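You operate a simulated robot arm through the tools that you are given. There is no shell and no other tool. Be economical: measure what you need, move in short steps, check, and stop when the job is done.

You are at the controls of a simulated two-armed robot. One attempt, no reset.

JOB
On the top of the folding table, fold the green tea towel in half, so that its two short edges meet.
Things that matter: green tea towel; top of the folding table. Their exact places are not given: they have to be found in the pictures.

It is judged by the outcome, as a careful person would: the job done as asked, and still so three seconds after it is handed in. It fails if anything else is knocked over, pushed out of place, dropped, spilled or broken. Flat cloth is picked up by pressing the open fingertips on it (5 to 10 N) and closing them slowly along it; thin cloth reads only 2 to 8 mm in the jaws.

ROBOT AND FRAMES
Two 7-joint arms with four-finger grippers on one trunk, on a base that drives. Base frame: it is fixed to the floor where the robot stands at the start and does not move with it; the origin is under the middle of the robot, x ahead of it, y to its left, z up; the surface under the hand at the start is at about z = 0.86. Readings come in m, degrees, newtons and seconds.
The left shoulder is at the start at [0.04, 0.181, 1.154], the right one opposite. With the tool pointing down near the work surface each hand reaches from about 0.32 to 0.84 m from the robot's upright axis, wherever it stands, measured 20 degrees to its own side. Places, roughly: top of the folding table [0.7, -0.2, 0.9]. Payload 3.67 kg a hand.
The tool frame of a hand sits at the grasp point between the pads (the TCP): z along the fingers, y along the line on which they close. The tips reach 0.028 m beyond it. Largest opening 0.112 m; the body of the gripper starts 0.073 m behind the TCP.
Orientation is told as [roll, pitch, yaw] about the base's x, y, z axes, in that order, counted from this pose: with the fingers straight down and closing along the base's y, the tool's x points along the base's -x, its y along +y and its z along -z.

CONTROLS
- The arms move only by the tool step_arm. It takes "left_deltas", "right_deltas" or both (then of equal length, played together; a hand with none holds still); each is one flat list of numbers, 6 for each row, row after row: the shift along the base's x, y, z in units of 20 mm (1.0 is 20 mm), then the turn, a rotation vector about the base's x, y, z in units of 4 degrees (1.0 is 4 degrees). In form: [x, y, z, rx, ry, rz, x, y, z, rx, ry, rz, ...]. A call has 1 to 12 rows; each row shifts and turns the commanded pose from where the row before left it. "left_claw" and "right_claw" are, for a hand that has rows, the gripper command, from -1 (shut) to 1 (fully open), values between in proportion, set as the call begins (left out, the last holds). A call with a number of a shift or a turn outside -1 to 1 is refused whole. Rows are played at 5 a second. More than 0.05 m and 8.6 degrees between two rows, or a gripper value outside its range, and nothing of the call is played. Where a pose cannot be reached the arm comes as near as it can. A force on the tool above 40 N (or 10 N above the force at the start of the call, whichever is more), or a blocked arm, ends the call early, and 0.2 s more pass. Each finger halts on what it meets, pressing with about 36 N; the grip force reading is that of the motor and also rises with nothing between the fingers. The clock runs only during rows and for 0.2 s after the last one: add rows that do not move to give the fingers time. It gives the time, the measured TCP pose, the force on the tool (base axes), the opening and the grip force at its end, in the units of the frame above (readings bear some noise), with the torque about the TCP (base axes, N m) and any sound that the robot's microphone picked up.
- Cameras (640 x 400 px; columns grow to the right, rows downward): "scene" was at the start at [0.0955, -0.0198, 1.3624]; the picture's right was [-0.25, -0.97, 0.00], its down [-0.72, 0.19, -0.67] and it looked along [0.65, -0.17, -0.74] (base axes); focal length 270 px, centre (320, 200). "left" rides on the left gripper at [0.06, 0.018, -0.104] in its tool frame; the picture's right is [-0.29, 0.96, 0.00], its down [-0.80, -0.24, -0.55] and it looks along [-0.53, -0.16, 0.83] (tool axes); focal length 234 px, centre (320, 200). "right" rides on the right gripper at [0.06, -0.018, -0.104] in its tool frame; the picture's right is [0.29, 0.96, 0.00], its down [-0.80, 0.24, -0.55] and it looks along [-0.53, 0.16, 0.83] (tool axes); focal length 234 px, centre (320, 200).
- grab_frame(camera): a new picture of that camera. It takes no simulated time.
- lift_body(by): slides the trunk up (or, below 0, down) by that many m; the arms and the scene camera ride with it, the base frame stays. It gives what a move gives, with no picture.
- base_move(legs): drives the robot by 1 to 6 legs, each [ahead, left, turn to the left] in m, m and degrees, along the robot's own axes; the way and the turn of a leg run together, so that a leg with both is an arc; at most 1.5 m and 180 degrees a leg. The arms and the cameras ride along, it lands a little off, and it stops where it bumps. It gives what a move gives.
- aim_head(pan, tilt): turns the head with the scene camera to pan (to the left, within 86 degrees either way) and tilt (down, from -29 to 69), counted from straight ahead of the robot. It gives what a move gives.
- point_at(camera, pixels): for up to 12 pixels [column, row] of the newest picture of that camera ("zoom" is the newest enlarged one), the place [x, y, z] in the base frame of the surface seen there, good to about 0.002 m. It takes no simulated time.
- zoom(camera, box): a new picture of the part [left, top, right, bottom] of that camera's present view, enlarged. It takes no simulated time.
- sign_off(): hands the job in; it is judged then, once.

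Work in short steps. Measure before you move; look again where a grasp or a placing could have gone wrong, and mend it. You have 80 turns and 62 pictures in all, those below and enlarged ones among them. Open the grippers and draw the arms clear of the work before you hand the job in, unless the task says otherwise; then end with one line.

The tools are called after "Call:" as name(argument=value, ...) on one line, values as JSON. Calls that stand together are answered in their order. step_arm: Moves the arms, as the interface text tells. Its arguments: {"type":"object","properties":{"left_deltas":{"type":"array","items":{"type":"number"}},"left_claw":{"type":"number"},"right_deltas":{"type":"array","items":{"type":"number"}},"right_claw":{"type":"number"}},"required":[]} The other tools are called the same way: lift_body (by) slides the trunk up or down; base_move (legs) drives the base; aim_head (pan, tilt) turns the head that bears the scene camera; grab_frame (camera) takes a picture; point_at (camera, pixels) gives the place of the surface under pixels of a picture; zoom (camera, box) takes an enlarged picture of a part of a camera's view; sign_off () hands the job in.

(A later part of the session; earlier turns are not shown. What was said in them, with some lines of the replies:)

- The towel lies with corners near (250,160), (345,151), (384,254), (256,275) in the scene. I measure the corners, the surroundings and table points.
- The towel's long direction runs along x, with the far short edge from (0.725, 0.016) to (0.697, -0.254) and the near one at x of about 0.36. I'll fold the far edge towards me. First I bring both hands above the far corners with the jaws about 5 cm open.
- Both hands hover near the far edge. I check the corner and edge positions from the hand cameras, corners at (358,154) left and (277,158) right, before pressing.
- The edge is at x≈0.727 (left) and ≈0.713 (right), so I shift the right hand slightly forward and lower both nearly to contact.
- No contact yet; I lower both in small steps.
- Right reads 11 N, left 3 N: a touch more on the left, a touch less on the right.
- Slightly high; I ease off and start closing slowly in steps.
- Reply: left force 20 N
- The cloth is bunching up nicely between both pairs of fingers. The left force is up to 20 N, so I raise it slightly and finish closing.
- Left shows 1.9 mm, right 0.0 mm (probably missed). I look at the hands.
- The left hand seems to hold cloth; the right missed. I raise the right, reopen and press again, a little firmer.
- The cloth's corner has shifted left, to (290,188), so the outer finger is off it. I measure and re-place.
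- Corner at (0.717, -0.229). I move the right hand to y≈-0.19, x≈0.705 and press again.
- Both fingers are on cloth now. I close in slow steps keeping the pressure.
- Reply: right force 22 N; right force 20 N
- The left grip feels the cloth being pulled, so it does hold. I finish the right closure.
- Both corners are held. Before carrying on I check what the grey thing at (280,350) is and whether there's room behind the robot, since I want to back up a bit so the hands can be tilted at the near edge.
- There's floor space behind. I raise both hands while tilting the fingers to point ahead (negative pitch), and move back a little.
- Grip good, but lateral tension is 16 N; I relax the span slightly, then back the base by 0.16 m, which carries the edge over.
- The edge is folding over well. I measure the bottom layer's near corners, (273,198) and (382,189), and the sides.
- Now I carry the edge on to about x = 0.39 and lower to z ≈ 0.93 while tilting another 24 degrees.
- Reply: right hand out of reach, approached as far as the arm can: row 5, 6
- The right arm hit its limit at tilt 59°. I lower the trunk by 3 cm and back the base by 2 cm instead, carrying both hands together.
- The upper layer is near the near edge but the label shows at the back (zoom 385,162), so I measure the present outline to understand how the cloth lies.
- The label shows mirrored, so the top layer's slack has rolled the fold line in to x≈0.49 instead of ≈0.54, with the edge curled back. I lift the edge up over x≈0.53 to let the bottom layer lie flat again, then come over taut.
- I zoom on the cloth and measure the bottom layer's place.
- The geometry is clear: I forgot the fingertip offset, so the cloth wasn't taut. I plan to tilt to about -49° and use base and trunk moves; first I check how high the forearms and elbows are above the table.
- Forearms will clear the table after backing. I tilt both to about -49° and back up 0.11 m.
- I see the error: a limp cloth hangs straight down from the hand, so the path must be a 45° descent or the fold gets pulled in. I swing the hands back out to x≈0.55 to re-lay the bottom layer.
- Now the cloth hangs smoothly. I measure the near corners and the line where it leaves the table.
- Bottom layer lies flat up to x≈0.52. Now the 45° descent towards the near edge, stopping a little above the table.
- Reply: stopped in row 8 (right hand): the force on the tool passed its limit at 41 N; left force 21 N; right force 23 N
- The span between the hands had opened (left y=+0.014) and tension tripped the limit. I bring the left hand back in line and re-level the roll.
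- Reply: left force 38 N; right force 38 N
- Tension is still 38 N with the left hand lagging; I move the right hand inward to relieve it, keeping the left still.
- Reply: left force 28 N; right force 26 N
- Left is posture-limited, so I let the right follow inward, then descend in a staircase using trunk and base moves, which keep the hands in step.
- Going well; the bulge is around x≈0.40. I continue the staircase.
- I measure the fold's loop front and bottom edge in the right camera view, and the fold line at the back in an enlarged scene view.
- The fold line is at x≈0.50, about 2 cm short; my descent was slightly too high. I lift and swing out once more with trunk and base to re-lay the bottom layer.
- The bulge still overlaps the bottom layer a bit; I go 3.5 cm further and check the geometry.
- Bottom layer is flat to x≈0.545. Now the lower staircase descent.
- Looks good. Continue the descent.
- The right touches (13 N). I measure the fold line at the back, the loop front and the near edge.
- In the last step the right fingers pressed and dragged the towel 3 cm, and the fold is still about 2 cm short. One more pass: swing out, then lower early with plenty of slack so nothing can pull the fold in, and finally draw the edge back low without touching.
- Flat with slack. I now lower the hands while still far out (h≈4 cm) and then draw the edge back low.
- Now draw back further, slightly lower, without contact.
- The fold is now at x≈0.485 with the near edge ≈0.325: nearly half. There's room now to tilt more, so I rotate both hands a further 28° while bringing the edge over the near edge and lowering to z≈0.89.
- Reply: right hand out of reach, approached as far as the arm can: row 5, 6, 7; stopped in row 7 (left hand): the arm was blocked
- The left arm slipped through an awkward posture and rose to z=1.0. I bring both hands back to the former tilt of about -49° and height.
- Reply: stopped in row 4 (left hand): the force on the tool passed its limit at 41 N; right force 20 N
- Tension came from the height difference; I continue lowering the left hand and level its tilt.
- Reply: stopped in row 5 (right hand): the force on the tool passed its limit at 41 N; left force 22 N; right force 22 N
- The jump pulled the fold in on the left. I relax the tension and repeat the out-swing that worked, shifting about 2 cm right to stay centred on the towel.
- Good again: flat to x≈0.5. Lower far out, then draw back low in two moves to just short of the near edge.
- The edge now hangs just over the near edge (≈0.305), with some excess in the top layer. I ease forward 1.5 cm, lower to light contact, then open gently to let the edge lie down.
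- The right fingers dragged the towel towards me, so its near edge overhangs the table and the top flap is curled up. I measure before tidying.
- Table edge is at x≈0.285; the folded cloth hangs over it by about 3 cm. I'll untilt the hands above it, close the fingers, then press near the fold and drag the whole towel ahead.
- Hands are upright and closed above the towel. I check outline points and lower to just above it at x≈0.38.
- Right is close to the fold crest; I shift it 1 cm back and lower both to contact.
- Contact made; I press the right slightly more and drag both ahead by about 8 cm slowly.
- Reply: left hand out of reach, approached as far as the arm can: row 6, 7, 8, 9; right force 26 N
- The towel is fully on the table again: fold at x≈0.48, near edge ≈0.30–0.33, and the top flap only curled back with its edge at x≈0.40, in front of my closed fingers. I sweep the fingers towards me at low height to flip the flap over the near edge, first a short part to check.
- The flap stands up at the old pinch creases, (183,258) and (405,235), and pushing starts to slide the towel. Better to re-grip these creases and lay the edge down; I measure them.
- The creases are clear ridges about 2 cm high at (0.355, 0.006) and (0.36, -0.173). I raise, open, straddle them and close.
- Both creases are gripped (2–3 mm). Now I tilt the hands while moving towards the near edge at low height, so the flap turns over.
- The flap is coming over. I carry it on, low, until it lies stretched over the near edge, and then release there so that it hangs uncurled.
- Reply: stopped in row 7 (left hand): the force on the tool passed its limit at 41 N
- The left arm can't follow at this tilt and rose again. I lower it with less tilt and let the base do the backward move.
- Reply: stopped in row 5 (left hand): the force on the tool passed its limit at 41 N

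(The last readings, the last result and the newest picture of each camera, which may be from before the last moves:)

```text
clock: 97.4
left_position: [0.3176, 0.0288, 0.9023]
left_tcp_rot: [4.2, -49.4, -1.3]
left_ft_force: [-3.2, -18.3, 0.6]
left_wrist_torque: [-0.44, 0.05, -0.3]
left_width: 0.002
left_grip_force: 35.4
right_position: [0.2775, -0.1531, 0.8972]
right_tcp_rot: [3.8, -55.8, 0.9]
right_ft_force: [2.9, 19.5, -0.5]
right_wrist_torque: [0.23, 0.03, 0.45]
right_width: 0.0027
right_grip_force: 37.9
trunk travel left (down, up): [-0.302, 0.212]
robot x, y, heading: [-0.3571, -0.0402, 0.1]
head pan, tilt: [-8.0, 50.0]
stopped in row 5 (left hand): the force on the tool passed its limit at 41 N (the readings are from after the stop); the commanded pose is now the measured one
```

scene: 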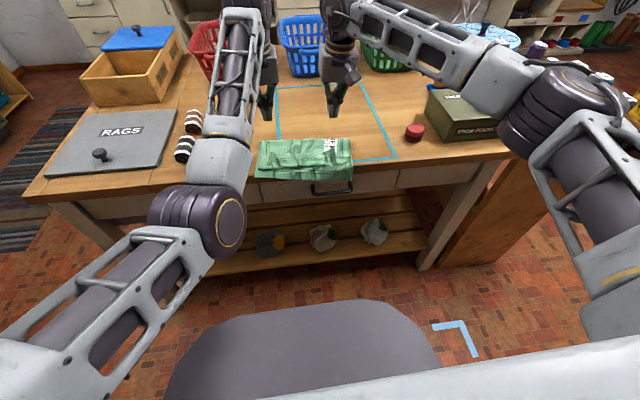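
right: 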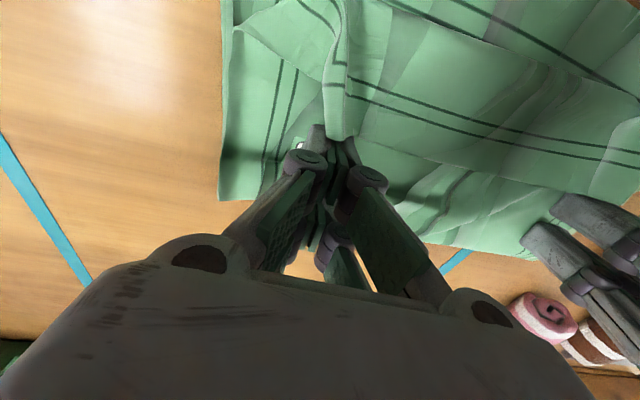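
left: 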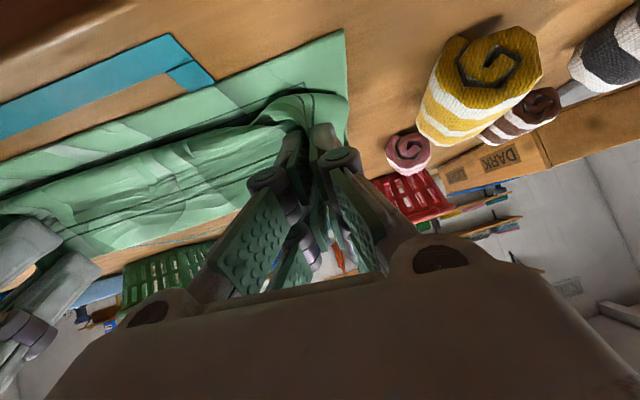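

Heights are level again. I bring the right forward 2 cm to square up, then back the base 4.5 cm with a 2 cm shift right, release, and retreat upward.

Call:
step_arm(right_deltas=[0.5, 0.15, 0, 0, 0, 0, 0.5, 0.1, 0, 0, 0, 0])

Call:
base_move(legs=[[-0.045, -0.02, 0]])

Call:
step_arm(left_deltas=[0, 0, -0.1, 0, 0, 0, 0, 0, 0, 0, 0, 0, 0, 0, 0, 0, 0, 0], right_deltas=[0, 0, 0, 0, 0, 0, 0, 0, 0, 0, 0, 0, 0, 0, 0, 0, 0, 0], left_claw=-0.5, right_claw=-0.5)

Call:
lift_body(by=0.11)

Call:
base_move(legs=[[-0.03, 0, 0]])

Call:
zoom(camera="scene", box=[230, 70, 410, 190])

```text
clock: 98.0
left_position: [0.3158, 0.0312, 0.9014]
left_tcp_rot: [4.2, -49.4, -1.0]
left_ft_force: [-0.5, -14.5, 0.6]
left_wrist_torque: [-0.33, -0.02, -0.2]
left_width: 0.0019
left_grip_force: 35.1
right_position: [0.297, -0.1505, 0.8981]
right_tcp_rot: [3.4, -55.7, 0.8]
right_ft_force: [-0.9, 12.4, 5.4]
right_wrist_torque: [0.1, -0.04, 0.31]
right_width: 0.002
right_grip_force: 34.6
trunk travel left (down, up): [-0.302, 0.212]
robot x, y, heading: [-0.3641, -0.0371, 0.3]
head pan, tilt: [-8.0, 50.0]
```

```text
clock: 99.0
left_position: [0.272, 0.0128, 0.9025]
left_tcp_rot: [4.2, -49.6, -1.0]
left_ft_force: [-2.0, -13.6, 1.0]
left_wrist_torque: [-0.26, 0.0, -0.17]
left_width: 0.0019
left_grip_force: 34.1
right_position: [0.2542, -0.1707, 0.8961]
right_tcp_rot: [3.4, -55.5, 0.9]
right_ft_force: [0.2, 13.0, -0.2]
right_wrist_torque: [0.15, 0.01, 0.31]
right_width: 0.0025
right_grip_force: 34.5
trunk travel left (down, up): [-0.302, 0.212]
robot x, y, heading: [-0.4028, -0.0557, 0.0]
head pan, tilt: [-8.0, 50.0]
```

```text
clock: 99.8
left_position: [0.2742, 0.015, 0.8996]
left_tcp_rot: [4.5, -49.4, -1.0]
left_ft_force: [-0.3, -0.5, -0.3]
left_wrist_torque: [0.01, -0.03, -0.02]
left_width: 0.0279
left_grip_force: 0.0
right_position: [0.2546, -0.1699, 0.896]
right_tcp_rot: [3.4, -55.7, 0.9]
right_ft_force: [-0.5, 0.6, -0.2]
right_wrist_torque: [0.0, 0.01, 0.04]
right_width: 0.028
right_grip_force: 0.0
trunk travel left (down, up): [-0.302, 0.212]
robot x, y, heading: [-0.4036, -0.0589, 0.3]
head pan, tilt: [-8.0, 50.0]
```

```text
clock: 101.2
left_position: [0.2734, 0.0145, 1.0084]
left_tcp_rot: [4.6, -49.3, -1.1]
left_ft_force: [-0.5, -0.7, -1.0]
left_wrist_torque: [0.02, 0.02, 0.0]
left_width: 0.0279
left_grip_force: 0.0
right_position: [0.2539, -0.1707, 1.0073]
right_tcp_rot: [3.4, -55.6, 0.8]
right_ft_force: [-1.0, 0.8, -1.8]
right_wrist_torque: [0.0, -0.02, 0.02]
right_width: 0.028
right_grip_force: 0.1
trunk travel left (down, up): [-0.412, 0.102]
robot x, y, heading: [-0.4017, -0.0582, 0.3]
head pan, tilt: [-8.0, 50.0]
```

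```text
clock: 102.0
left_position: [0.2465, 0.0148, 1.0053]
left_tcp_rot: [4.6, -48.9, -1.1]
left_ft_force: [0.6, -0.3, 0.2]
left_wrist_torque: [-0.02, 0.03, 0.01]
left_width: 0.0279
left_grip_force: 0.1
right_position: [0.2284, -0.1695, 1.0028]
right_tcp_rot: [3.4, -55.4, 0.9]
right_ft_force: [0.4, -0.7, 0.1]
right_wrist_torque: [0.03, 0.03, 0.02]
right_width: 0.0278
right_grip_force: 0.0
trunk travel left (down, up): [-0.412, 0.102]
robot x, y, heading: [-0.4328, -0.0615, 0.2]
head pan, tilt: [-8.0, 50.0]
```

```text
3.33 times, centred on (320, 130) of scene
```

zoom: 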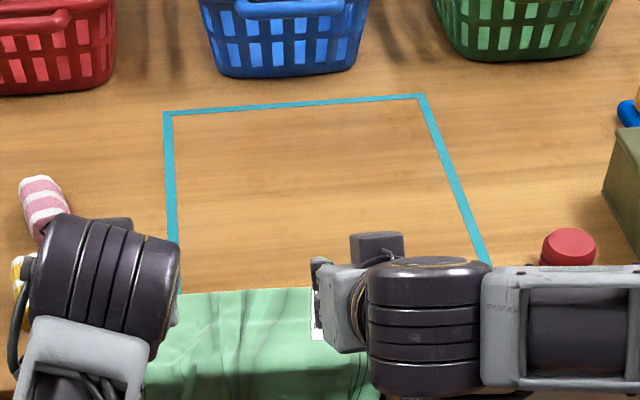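

The top layer looks smooth. I measure its surface along column 250 and beyond to judge the lie.

Call:
point_at(camera="zoom", pixels=[[190, 297], [250, 292], [300, 290], [250, 310], [250, 330], [250, 350], [250, 370], [250, 385], [250, 397], [355, 380], [160, 395], [300, 397]])

Call:
base_move(legs=[[0.12, 0, 0]])

Call:
aim_head(pan=-8, tilt=58)

Call:
step_arm(left_deltas=[0, 0, 0, 0, 1, 0, 0, 0, 0, 0, 1, 0, 0, 0, 0, 0, 1, 0, 0, 0, 0, 0, 1, 0, 0, 0, 0, 0, 1, 0, 0, 0, 0, 0, 1, 0, 0, 0, 0, 0, 1, 0, 0, 0, 0, 0, 1, 0, 0, 0, 0, 0, 1, 0, 0, 0, 0, 0, 1, 0, 0, 0, 0, -0.5, 0.5, 0, 0, 0, 0, -0.5, 0, 0], right_deltas=[0, 0, 0, 0, 1, 0, 0, 0, 0, 0, 1, 0, 0, 0, 0, 0, 1, 0, 0, 0, 0, 0, 1, 0, 0, 0, 0, 0, 1, 0, 0, 0, 0, 0, 1, 0, 0, 0, 0, 0, 1, 0, 0, 0, 0, 0, 1, 0, 0, 0, 0, 0, 1, 0, 0, 0, 0, 0, 1, 0, 0, 0, 0, -0.4, 1, 0, 0, 0, 0, -0.4, 1, 0])

```text
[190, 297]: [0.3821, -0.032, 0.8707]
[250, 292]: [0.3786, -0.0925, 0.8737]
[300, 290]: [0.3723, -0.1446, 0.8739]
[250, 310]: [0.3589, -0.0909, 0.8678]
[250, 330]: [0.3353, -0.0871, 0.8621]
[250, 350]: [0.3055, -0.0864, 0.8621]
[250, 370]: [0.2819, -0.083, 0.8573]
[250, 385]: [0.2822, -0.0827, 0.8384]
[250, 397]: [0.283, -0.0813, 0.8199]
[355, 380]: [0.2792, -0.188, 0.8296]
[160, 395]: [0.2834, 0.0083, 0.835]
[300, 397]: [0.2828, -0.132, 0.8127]
```

```text
clock: 103.3
left_position: [0.3629, 0.0149, 1.0099]
left_tcp_rot: [4.6, -49.3, -1.2]
left_ft_force: [-0.7, 0.2, -0.8]
left_wrist_torque: [-0.01, 0.0, 0.01]
left_width: 0.028
left_grip_force: 0.0
right_position: [0.3442, -0.1691, 1.0064]
right_tcp_rot: [3.4, -55.5, 0.8]
right_ft_force: [0.3, 0.6, 0.3]
right_wrist_torque: [-0.02, 0.02, 0.0]
right_width: 0.0277
right_grip_force: 0.2
trunk travel left (down, up): [-0.412, 0.102]
robot x, y, heading: [-0.3156, -0.0596, 0.1]
head pan, tilt: [-8.0, 50.0]
```

```text
clock: 104.0
left_position: [0.3644, 0.0165, 1.0077]
left_tcp_rot: [4.6, -49.2, -1.1]
left_ft_force: [0.7, -0.8, 0.0]
left_wrist_torque: [0.0, -0.02, 0.01]
left_width: 0.0281
left_grip_force: 0.0
right_position: [0.3462, -0.1704, 1.0054]
right_tcp_rot: [3.5, -55.5, 1.0]
right_ft_force: [0.3, -0.5, 0.4]
right_wrist_torque: [-0.01, 0.01, 0.01]
right_width: 0.028
right_grip_force: 0.0
trunk travel left (down, up): [-0.412, 0.102]
robot x, y, heading: [-0.3116, -0.0549, 0.3]
head pan, tilt: [-8.0, 58.0]
```

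```text
clock: 106.6
left_position: [0.3644, 0.0135, 1.0088]
left_tcp_rot: [-0.3, -7.3, -0.2]
left_ft_force: [0.3, 0.0, 0.6]
left_wrist_torque: [0.02, 0.0, 0.0]
left_width: 0.0281
left_grip_force: 0.1
right_position: [0.3456, -0.1695, 1.007]
right_tcp_rot: [0.8, -7.6, 1.2]
right_ft_force: [0.0, 0.6, 0.2]
right_wrist_torque: [-0.01, 0.04, 0.0]
right_width: 0.028
right_grip_force: 0.0
trunk travel left (down, up): [-0.412, 0.102]
robot x, y, heading: [-0.3133, -0.0571, 0.2]
head pan, tilt: [-8.0, 58.0]
```

The towel is fully turned over but hangs over the table edge (fold at x≈0.38). As before, I close the fingers, press just inside the fold, and pull it onto the table, this time driving the base.

Call:
step_arm(left_deltas=[0, 0, -0.9, 0, 0, 0, 0, 0, -0.9, 0, 0, 0, 0, 0, -0.9, 0, 0, 0, 0, 0, -0.9, 0, 0, 0, -0.2, 0, -0.9, 0, 0, 0, -0.2, 0, -0.8, 0, 0, 0, 0, 0, -0.3, 0, 0, 0, 0, 0, -0.25, 0, 0, 0, 0, 0, 0, 0, 0, 0], right_deltas=[0, 0, -0.9, 0, 0, 0, 0, 0, -0.9, 0, 0, 0, 0, 0, -0.9, 0, 0, 0, 0, 0, -0.9, 0, 0, 0, 0, 0, -0.9, 0, 0, 0, 0, 0, -0.75, 0, 0, 0, 0, 0, -0.3, 0, 0, 0, 0, 0, -0.2, 0, 0, 0, 0, 0, 0, 0, 0, 0], left_claw=-1, right_claw=-1)

```text
clock: 108.6
left_position: [0.3558, 0.0142, 0.8907]
left_tcp_rot: [-0.3, -7.2, -0.1]
left_ft_force: [0.1, 0.5, 1.3]
left_wrist_torque: [-0.01, 0.0, 0.0]
left_width: 0.0001
left_grip_force: 35.3
right_position: [0.3436, -0.1689, 0.8912]
right_tcp_rot: [0.8, -7.5, 1.1]
right_ft_force: [0.1, -0.3, -0.1]
right_wrist_torque: [-0.05, 0.02, 0.03]
right_width: 0.0
right_grip_force: 35.7
trunk travel left (down, up): [-0.412, 0.102]
robot x, y, heading: [-0.3134, -0.0584, 0.2]
head pan, tilt: [-8.0, 58.0]
```

Almost touching; I press down about 4 mm more and check force.

Call:
step_arm(left_deltas=[0, 0, -0.1, 0, 0, 0, 0, 0, -0.08, 0, 0, 0, 0, 0, 0, 0, 0, 0], right_deltas=[0, 0, -0.14, 0, 0, 0, 0, 0, -0.1, 0, 0, 0, 0, 0, 0, 0, 0, 0])

```text
clock: 109.4
left_position: [0.3539, 0.0149, 0.89]
left_tcp_rot: [-0.2, -7.5, -0.3]
left_ft_force: [1.7, 0.0, 5.9]
left_wrist_torque: [-0.01, 0.08, -0.01]
left_width: 0.0
left_grip_force: 35.5
right_position: [0.343, -0.1702, 0.8901]
right_tcp_rot: [0.9, -7.9, 1.1]
right_ft_force: [1.0, -2.4, 19.7]
right_wrist_torque: [-0.1, 0.37, 0.02]
right_width: 0.0
right_grip_force: 35.8
trunk travel left (down, up): [-0.412, 0.102]
robot x, y, heading: [-0.3129, -0.0555, 0.3]
head pan, tilt: [-8.0, 58.0]
```

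Left 6 N, right 20 N. I even it out (left down, right up a bit) and pull ahead 11 cm with the base.

Call:
step_arm(left_deltas=[0, 0, -0.08, 0, 0, 0, 0, 0, 0, 0, 0, 0], right_deltas=[0, 0, 0.06, 0, 0, 0, 0, 0, 0, 0, 0, 0])

Call:
base_move(legs=[[0.055, 0, 0], [0.055, 0, 0]])

Call:
step_arm(left_deltas=[0, 0, 0.8, 0, 0, 0, 0, 0, 0.9, 0, 0, 0, 0, 0, 0.9, 0, 0, 0, 0, 0, 0.9, 0, 0, 0], right_deltas=[0, 0, 0.8, 0, 0, 0, 0, 0, 0.9, 0, 0, 0, 0, 0, 0.9, 0, 0, 0, 0, 0, 0.9, 0, 0, 0])

Call:
zoom(camera="scene", box=[220, 70, 420, 210])

```text
clock: 110.0
left_position: [0.3561, 0.0144, 0.8894]
left_tcp_rot: [-0.3, -7.6, -0.2]
left_ft_force: [-2.2, 0.0, 17.8]
left_wrist_torque: [0.04, 0.44, -0.03]
left_width: 0.0002
left_grip_force: 36.2
right_position: [0.3434, -0.169, 0.8895]
right_tcp_rot: [0.8, -7.6, 1.1]
right_ft_force: [3.8, -1.1, 14.7]
right_wrist_torque: [-0.01, 0.24, 0.01]
right_width: 0.0
right_grip_force: 34.7
trunk travel left (down, up): [-0.412, 0.102]
robot x, y, heading: [-0.3099, -0.0599, 0.4]
head pan, tilt: [-8.0, 58.0]
```

```text
clock: 111.5
left_position: [0.465, 0.0132, 0.8892]
left_tcp_rot: [-0.2, -7.5, -0.4]
left_ft_force: [-6.6, 1.1, 28.1]
left_wrist_torque: [0.07, 0.82, -0.01]
left_width: 0.0001
left_grip_force: 35.9
right_position: [0.4514, -0.1709, 0.8892]
right_tcp_rot: [0.8, -7.6, 1.0]
right_ft_force: [-3.1, -0.9, 15.9]
right_wrist_torque: [-0.05, 0.41, 0.01]
right_width: 0.0
right_grip_force: 35.7
trunk travel left (down, up): [-0.412, 0.102]
robot x, y, heading: [-0.2022, -0.0575, 0.2]
head pan, tilt: [-8.0, 58.0]
```

```text
clock: 112.5
left_position: [0.4659, 0.0122, 0.9588]
left_tcp_rot: [-0.1, -7.3, -0.4]
left_ft_force: [-0.1, -0.1, -0.7]
left_wrist_torque: [0.01, -0.01, 0.02]
left_width: 0.0
left_grip_force: 35.6
right_position: [0.4537, -0.1707, 0.9576]
right_tcp_rot: [0.8, -7.5, 0.9]
right_ft_force: [0.1, 0.2, 1.1]
right_wrist_torque: [0.0, 0.0, 0.01]
right_width: 0.0
right_grip_force: 35.5
trunk travel left (down, up): [-0.412, 0.102]
robot x, y, heading: [-0.2033, -0.0569, 0.1]
head pan, tilt: [-8.0, 58.0]
```

```text
2.86 times, centred on (320, 140) of scene
```

zoom: 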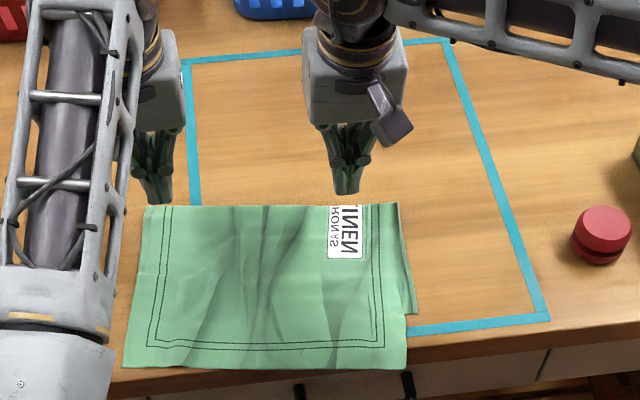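

Excellent: a flat, clean fold. The top layer's edge extends past the bottom one, visible at (412,313). I measure both.

Call:
point_at(camera="zoom", pixels=[[396, 204], [412, 312], [404, 340], [404, 366], [265, 366], [126, 365], [148, 208], [270, 205], [408, 260], [265, 345], [130, 340], [420, 350]])

```text
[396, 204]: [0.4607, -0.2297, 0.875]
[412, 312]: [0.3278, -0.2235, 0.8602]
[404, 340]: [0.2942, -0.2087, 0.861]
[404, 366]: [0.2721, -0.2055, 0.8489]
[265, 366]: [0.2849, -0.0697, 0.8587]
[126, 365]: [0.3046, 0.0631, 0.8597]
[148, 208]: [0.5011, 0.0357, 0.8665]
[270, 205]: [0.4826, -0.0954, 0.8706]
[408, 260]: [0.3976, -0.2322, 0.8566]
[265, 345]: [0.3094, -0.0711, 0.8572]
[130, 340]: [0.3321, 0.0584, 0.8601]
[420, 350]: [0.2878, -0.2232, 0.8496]
```

The top layer overshoots the bottom by about 5 cm at the near side, where only the single top layer lies on the table. I go there, pinch that single layer near its two corners, and set it back. First position with jaws open above (0.317, 0.028) and (0.297, -0.171).

Call:
base_move(legs=[[-0.15, 0, 0]])

Call:
step_arm(left_deltas=[0, 0.8, 0, 0, 0, 0, 0, 0, -0.9, 0, 0, 0, 0, 0, -0.9, 0, 0, 0, 0, 0, -0.9, 0, 0, 0, 0, 0, -0.6, 0, 0, 0, 0, 0, 0, 0, 0, 0], right_deltas=[-0.3, 0, 0, 0, 0, 0, 0, 0, -0.9, 0, 0, 0, 0, 0, -0.9, 0, 0, 0, 0, 0, -0.9, 0, 0, 0, 0, 0, -0.55, 0, 0, 0, 0, 0, 0, 0, 0, 0], left_claw=-0.2, right_claw=-0.2)

```text
clock: 113.9
left_position: [0.3159, 0.013, 0.9548]
left_tcp_rot: [-0.2, -7.2, -0.3]
left_ft_force: [-0.7, -0.6, -0.3]
left_wrist_torque: [-0.01, -0.01, 0.0]
left_width: 0.0
left_grip_force: 34.9
right_position: [0.303, -0.1719, 0.956]
right_tcp_rot: [0.9, -7.4, 1.1]
right_ft_force: [0.5, -0.1, 0.3]
right_wrist_torque: [0.02, 0.0, -0.01]
right_width: 0.0001
right_grip_force: 35.5
trunk travel left (down, up): [-0.412, 0.102]
robot x, y, heading: [-0.3541, -0.0548, 0.1]
head pan, tilt: [-8.0, 58.0]
```

```text
clock: 115.3
left_position: [0.3147, 0.0296, 0.8922]
left_tcp_rot: [-0.2, -7.3, -0.3]
left_ft_force: [0.0, 0.1, 1.7]
left_wrist_torque: [-0.02, 0.04, -0.01]
left_width: 0.0448
left_grip_force: 0.6
right_position: [0.2959, -0.1711, 0.8918]
right_tcp_rot: [0.9, -7.6, 1.1]
right_ft_force: [-0.5, 0.0, -0.5]
right_wrist_torque: [-0.01, 0.0, 0.01]
right_width: 0.0449
right_grip_force: 0.1
trunk travel left (down, up): [-0.412, 0.102]
robot x, y, heading: [-0.3538, -0.0564, 0.2]
head pan, tilt: [-8.0, 58.0]
```

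Now press in small steps.

Call:
step_arm(left_deltas=[0, 0, -0.12, 0, 0, 0, 0, 0, -0.1, 0, 0, 0, 0, 0, 0, 0, 0, 0], right_deltas=[0, 0, -0.15, 0, 0, 0, 0, 0, -0.1, 0, 0, 0, 0, 0, 0, 0, 0, 0])

```text
clock: 116.1
left_position: [0.3131, 0.0285, 0.8904]
left_tcp_rot: [-0.2, -7.5, -0.4]
left_ft_force: [2.9, -1.4, 19.0]
left_wrist_torque: [-0.24, 0.28, 0.07]
left_width: 0.046
left_grip_force: 5.2
right_position: [0.2956, -0.172, 0.8892]
right_tcp_rot: [0.9, -7.6, 1.0]
right_ft_force: [0.7, 0.0, 6.7]
right_wrist_torque: [-0.26, -0.01, 0.02]
right_width: 0.0457
right_grip_force: 0.6
trunk travel left (down, up): [-0.412, 0.102]
robot x, y, heading: [-0.3513, -0.0584, 0.1]
head pan, tilt: [-8.0, 58.0]
```

Left 19 N (ease off slightly), right 7 N (press slightly), then close in steps.

Call:
step_arm(left_deltas=[0, 0, 0.05, 0, 0, 0, 0, 0, 0, 0, 0, 0], right_deltas=[0, 0, -0.05, 0, 0, 0, 0, 0, 0, 0, 0, 0], left_claw=-0.4, right_claw=-0.4)

Call:
step_arm(left_deltas=[0, 0, 0, 0, 0, 0, 0, 0, 0, 0, 0, 0], right_deltas=[0, 0, 0, 0, 0, 0, 0, 0, 0, 0, 0, 0], left_claw=-0.6, right_claw=-0.6)

Call:
step_arm(left_deltas=[0, 0, 0, 0, 0, 0, 0, 0, 0, 0, 0, 0], right_deltas=[0, 0, 0, 0, 0, 0, 0, 0, 0, 0, 0, 0], left_claw=-0.8, right_claw=-0.8)

Call:
step_arm(left_deltas=[0, 0, 0.03, 0, 0, 0, 0, 0, 0, 0, 0, 0, 0, 0, 0, 0, 0, 0], right_deltas=[0, 0, 0.03, 0, 0, 0, 0, 0, 0, 0, 0, 0, 0, 0, 0, 0, 0, 0], left_claw=-1, right_claw=-1)

```text
clock: 116.7
left_position: [0.3124, 0.0283, 0.8903]
left_tcp_rot: [-0.2, -7.5, -0.5]
left_ft_force: [2.5, -3.2, 21.3]
left_wrist_torque: [-0.47, 0.33, 0.13]
left_width: 0.0343
left_grip_force: 5.3
right_position: [0.295, -0.171, 0.8897]
right_tcp_rot: [0.9, -7.9, 0.9]
right_ft_force: [-0.7, -4.1, 21.7]
right_wrist_torque: [-0.52, 0.12, 0.01]
right_width: 0.0343
right_grip_force: 5.8
trunk travel left (down, up): [-0.412, 0.102]
robot x, y, heading: [-0.3544, -0.0577, 0.3]
head pan, tilt: [-8.0, 58.0]
```

```text
clock: 117.3
left_position: [0.3115, 0.0274, 0.8914]
left_tcp_rot: [-0.2, -7.4, -0.3]
left_ft_force: [-1.0, -1.7, 21.4]
left_wrist_torque: [-0.47, 0.49, 0.04]
left_width: 0.0226
left_grip_force: 0.2
right_position: [0.2955, -0.1724, 0.8892]
right_tcp_rot: [0.9, -7.8, 1.0]
right_ft_force: [2.3, -1.7, 22.9]
right_wrist_torque: [-0.42, 0.03, 0.03]
right_width: 0.0228
right_grip_force: 0.5
trunk travel left (down, up): [-0.412, 0.102]
robot x, y, heading: [-0.3558, -0.0584, 0.3]
head pan, tilt: [-8.0, 58.0]
```

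```text
clock: 117.9
left_position: [0.3102, 0.0282, 0.891]
left_tcp_rot: [-0.1, -7.4, -0.3]
left_ft_force: [-2.3, -2.4, 19.2]
left_wrist_torque: [-0.31, 0.46, 0.02]
left_width: 0.0108
left_grip_force: 0.0
right_position: [0.2941, -0.1707, 0.8893]
right_tcp_rot: [0.8, -7.7, 1.0]
right_ft_force: [-1.2, -1.4, 20.9]
right_wrist_torque: [-0.32, 0.1, -0.01]
right_width: 0.0104
right_grip_force: 0.2
trunk travel left (down, up): [-0.412, 0.102]
robot x, y, heading: [-0.356, -0.0591, 0.3]
head pan, tilt: [-8.0, 58.0]
```

```text
clock: 118.7
left_position: [0.3119, 0.0296, 0.8887]
left_tcp_rot: [-0.2, -7.4, -0.3]
left_ft_force: [-1.5, -6.2, 9.9]
left_wrist_torque: [-0.34, 0.25, 0.13]
left_width: 0.0029
left_grip_force: 37.2
right_position: [0.2935, -0.1697, 0.8872]
right_tcp_rot: [0.8, -7.6, 1.1]
right_ft_force: [-1.0, 4.4, 10.5]
right_wrist_torque: [-0.13, 0.07, -0.1]
right_width: 0.0027
right_grip_force: 37.3
trunk travel left (down, up): [-0.412, 0.102]
robot x, y, heading: [-0.3526, -0.0619, 0.1]
head pan, tilt: [-8.0, 58.0]
```

Both single-layer corners are gripped (≈2.8 mm). I lift 3 cm, set the edge back about 5 cm (and 1 cm right), lower, release and retreat.

Call:
step_arm(left_deltas=[0, -0.05, 0.7, 0, 0, 0, 0.2, -0.1, 0.8, 0, 0, 0, 0.5, -0.1, 0, 0, 0, 0, 0.6, -0.15, 0, 0, 0, 0, 0.6, -0.1, 0, 0, 0, 0, 0.5, -0.1, 0, 0, 0, 0, 0.1, 0, -0.7, 0, 0, 0, 0, 0, -0.6, 0, 0, 0, 0, 0, 0, 0, 0, 0], right_deltas=[0, 0, 0.7, 0, 0, 0, 0.3, -0.1, 0.8, 0, 0, 0, 0.6, -0.1, 0, 0, 0, 0, 0.6, -0.15, 0, 0, 0, 0, 0.6, -0.1, 0, 0, 0, 0, 0.6, -0.1, 0, 0, 0, 0, 0.2, 0, -0.7, 0, 0, 0, 0, 0, -0.6, 0, 0, 0, 0, 0, 0, 0, 0, 0])

Call:
step_arm(left_deltas=[0, 0, 0, 0, 0, 0, 0, 0, 0, 0, 0, 0, 0, 0, 0.5, 0, 0, 0, 0, 0, 0.9, 0, 0, 0, 0, 0, 0.9, 0, 0, 0, 0, 0, 0.9, 0, 0, 0], right_deltas=[0, 0, 0, 0, 0, 0, 0, 0, 0, 0, 0, 0, 0, 0, 0.5, 0, 0, 0, 0, 0, 0.9, 0, 0, 0, 0, 0, 0.9, 0, 0, 0, 0, 0, 0.9, 0, 0, 0], left_claw=-0.4, right_claw=-0.4)

Call:
base_move(legs=[[0.13, 0, 0]])

Call:
zoom(camera="scene", box=[200, 80, 420, 230])

```text
clock: 120.7
left_position: [0.3643, 0.0173, 0.8931]
left_tcp_rot: [-0.2, -7.3, -0.3]
left_ft_force: [0.0, -3.5, 1.7]
left_wrist_torque: [-0.1, 0.03, 0.04]
left_width: 0.0023
left_grip_force: 36.6
right_position: [0.3543, -0.1806, 0.8895]
right_tcp_rot: [0.8, -7.6, 1.1]
right_ft_force: [1.3, 4.0, 5.4]
right_wrist_torque: [0.11, 0.08, -0.05]
right_width: 0.0026
right_grip_force: 38.7
trunk travel left (down, up): [-0.412, 0.102]
robot x, y, heading: [-0.3553, -0.0581, -0.0]
head pan, tilt: [-8.0, 58.0]
```

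```text
clock: 122.1
left_position: [0.3645, 0.0169, 0.9559]
left_tcp_rot: [-0.2, -7.3, -0.4]
left_ft_force: [0.2, -0.1, -0.1]
left_wrist_torque: [0.02, -0.04, 0.02]
left_width: 0.0336
left_grip_force: 0.1
right_position: [0.3537, -0.1801, 0.9534]
right_tcp_rot: [0.8, -7.5, 1.0]
right_ft_force: [-0.3, 0.6, 0.5]
right_wrist_torque: [0.03, -0.01, 0.0]
right_width: 0.0339
right_grip_force: 0.1
trunk travel left (down, up): [-0.412, 0.102]
robot x, y, heading: [-0.3523, -0.0561, 0.2]
head pan, tilt: [-8.0, 58.0]
```

```text
clock: 123.4
left_position: [0.4931, 0.0176, 0.9555]
left_tcp_rot: [-0.2, -7.4, -0.4]
left_ft_force: [0.0, 0.0, 0.2]
left_wrist_torque: [0.0, 0.01, 0.02]
left_width: 0.0337
left_grip_force: 0.1
right_position: [0.4837, -0.1791, 0.9548]
right_tcp_rot: [0.8, -7.6, 1.1]
right_ft_force: [-0.1, -0.7, 0.2]
right_wrist_torque: [0.0, 0.01, 0.0]
right_width: 0.0339
right_grip_force: 0.0
trunk travel left (down, up): [-0.412, 0.102]
robot x, y, heading: [-0.2199, -0.061, 0.4]
head pan, tilt: [-8.0, 58.0]
```

```text
2.67 times, centred on (310, 155) of scene
```

zoom: 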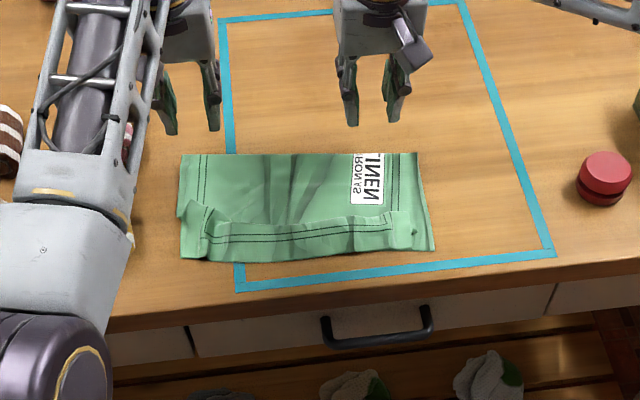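

The edges now appear to coincide, with a small ripple of slack behind the hem. I measure them.

Call:
point_at(camera="zoom", pixels=[[185, 256], [205, 262], [310, 257], [412, 247], [432, 248], [433, 225], [418, 156], [300, 157], [182, 157], [310, 225], [310, 205], [310, 240]])

```text
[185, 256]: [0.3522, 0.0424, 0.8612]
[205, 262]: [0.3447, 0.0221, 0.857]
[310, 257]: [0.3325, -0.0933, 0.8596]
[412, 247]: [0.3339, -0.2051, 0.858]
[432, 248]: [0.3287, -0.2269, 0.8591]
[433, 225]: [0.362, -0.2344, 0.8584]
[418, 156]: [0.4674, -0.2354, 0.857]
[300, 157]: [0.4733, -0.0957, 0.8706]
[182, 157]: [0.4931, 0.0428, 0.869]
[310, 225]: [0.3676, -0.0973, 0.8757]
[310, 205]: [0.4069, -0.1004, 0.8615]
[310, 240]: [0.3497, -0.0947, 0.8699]
```

The two short edges meet (top x≈0.333–0.345, bottom ≈0.329–0.352), and the towel lies fully on the table. I raise the hands clear with open grippers, back away, and hand in.

Call:
step_arm(left_deltas=[0, 0, 0.9, 0, 0, 0, 0, 0, 0.9, 0, 0, 0, 0, 0, 0.9, 0, 0, 0, 0, 0, 0.9, 0, 0, 0], right_deltas=[0, 0, 0.9, 0, 0, 0, 0, 0, 0.9, 0, 0, 0, 0, 0, 0.9, 0, 0, 0, 0, 0, 0.9, 0, 0, 0], left_claw=0.5, right_claw=0.5)

Call:
base_move(legs=[[-0.35, 0, 0]])

Call:
sign_off()

```text
clock: 124.4
left_position: [0.4944, 0.02, 1.0298]
left_tcp_rot: [-0.2, -7.3, -0.3]
left_ft_force: [0.0, 0.1, 0.3]
left_wrist_torque: [0.01, 0.0, 0.03]
left_width: 0.0841
left_grip_force: 0.0
right_position: [0.4814, -0.1801, 1.0267]
right_tcp_rot: [0.8, -7.5, 1.1]
right_ft_force: [-1.0, -0.8, 0.5]
right_wrist_torque: [-0.04, -0.03, 0.0]
right_width: 0.0842
right_grip_force: 0.1
trunk travel left (down, up): [-0.412, 0.102]
robot x, y, heading: [-0.226, -0.0553, 0.1]
head pan, tilt: [-8.0, 58.0]
```

```text
clock: 126.7
left_position: [0.1503, 0.0194, 1.028]
left_tcp_rot: [-0.2, -7.2, -0.2]
left_ft_force: [0.0, 0.0, 0.1]
left_wrist_torque: [-0.05, 0.02, 0.01]
left_width: 0.0844
left_grip_force: 0.1
right_position: [0.1377, -0.1808, 1.0237]
right_tcp_rot: [0.8, -7.4, 1.2]
right_ft_force: [0.6, 0.5, 0.3]
right_wrist_torque: [-0.04, 0.01, -0.01]
right_width: 0.0839
right_grip_force: 0.0
trunk travel left (down, up): [-0.412, 0.102]
robot x, y, heading: [-0.5668, -0.0583, 0.7]
head pan, tilt: [-8.0, 58.0]
```

```text
The job is handed in.
```

The green tea towel is folded in half on the folding table with its two short edges meeting to within about 1 cm; a ripple of slack about 1.5 cm high remains in the top layer just behind that edge, and the towel lies about 2 cm nearer the front of the table than at the start.
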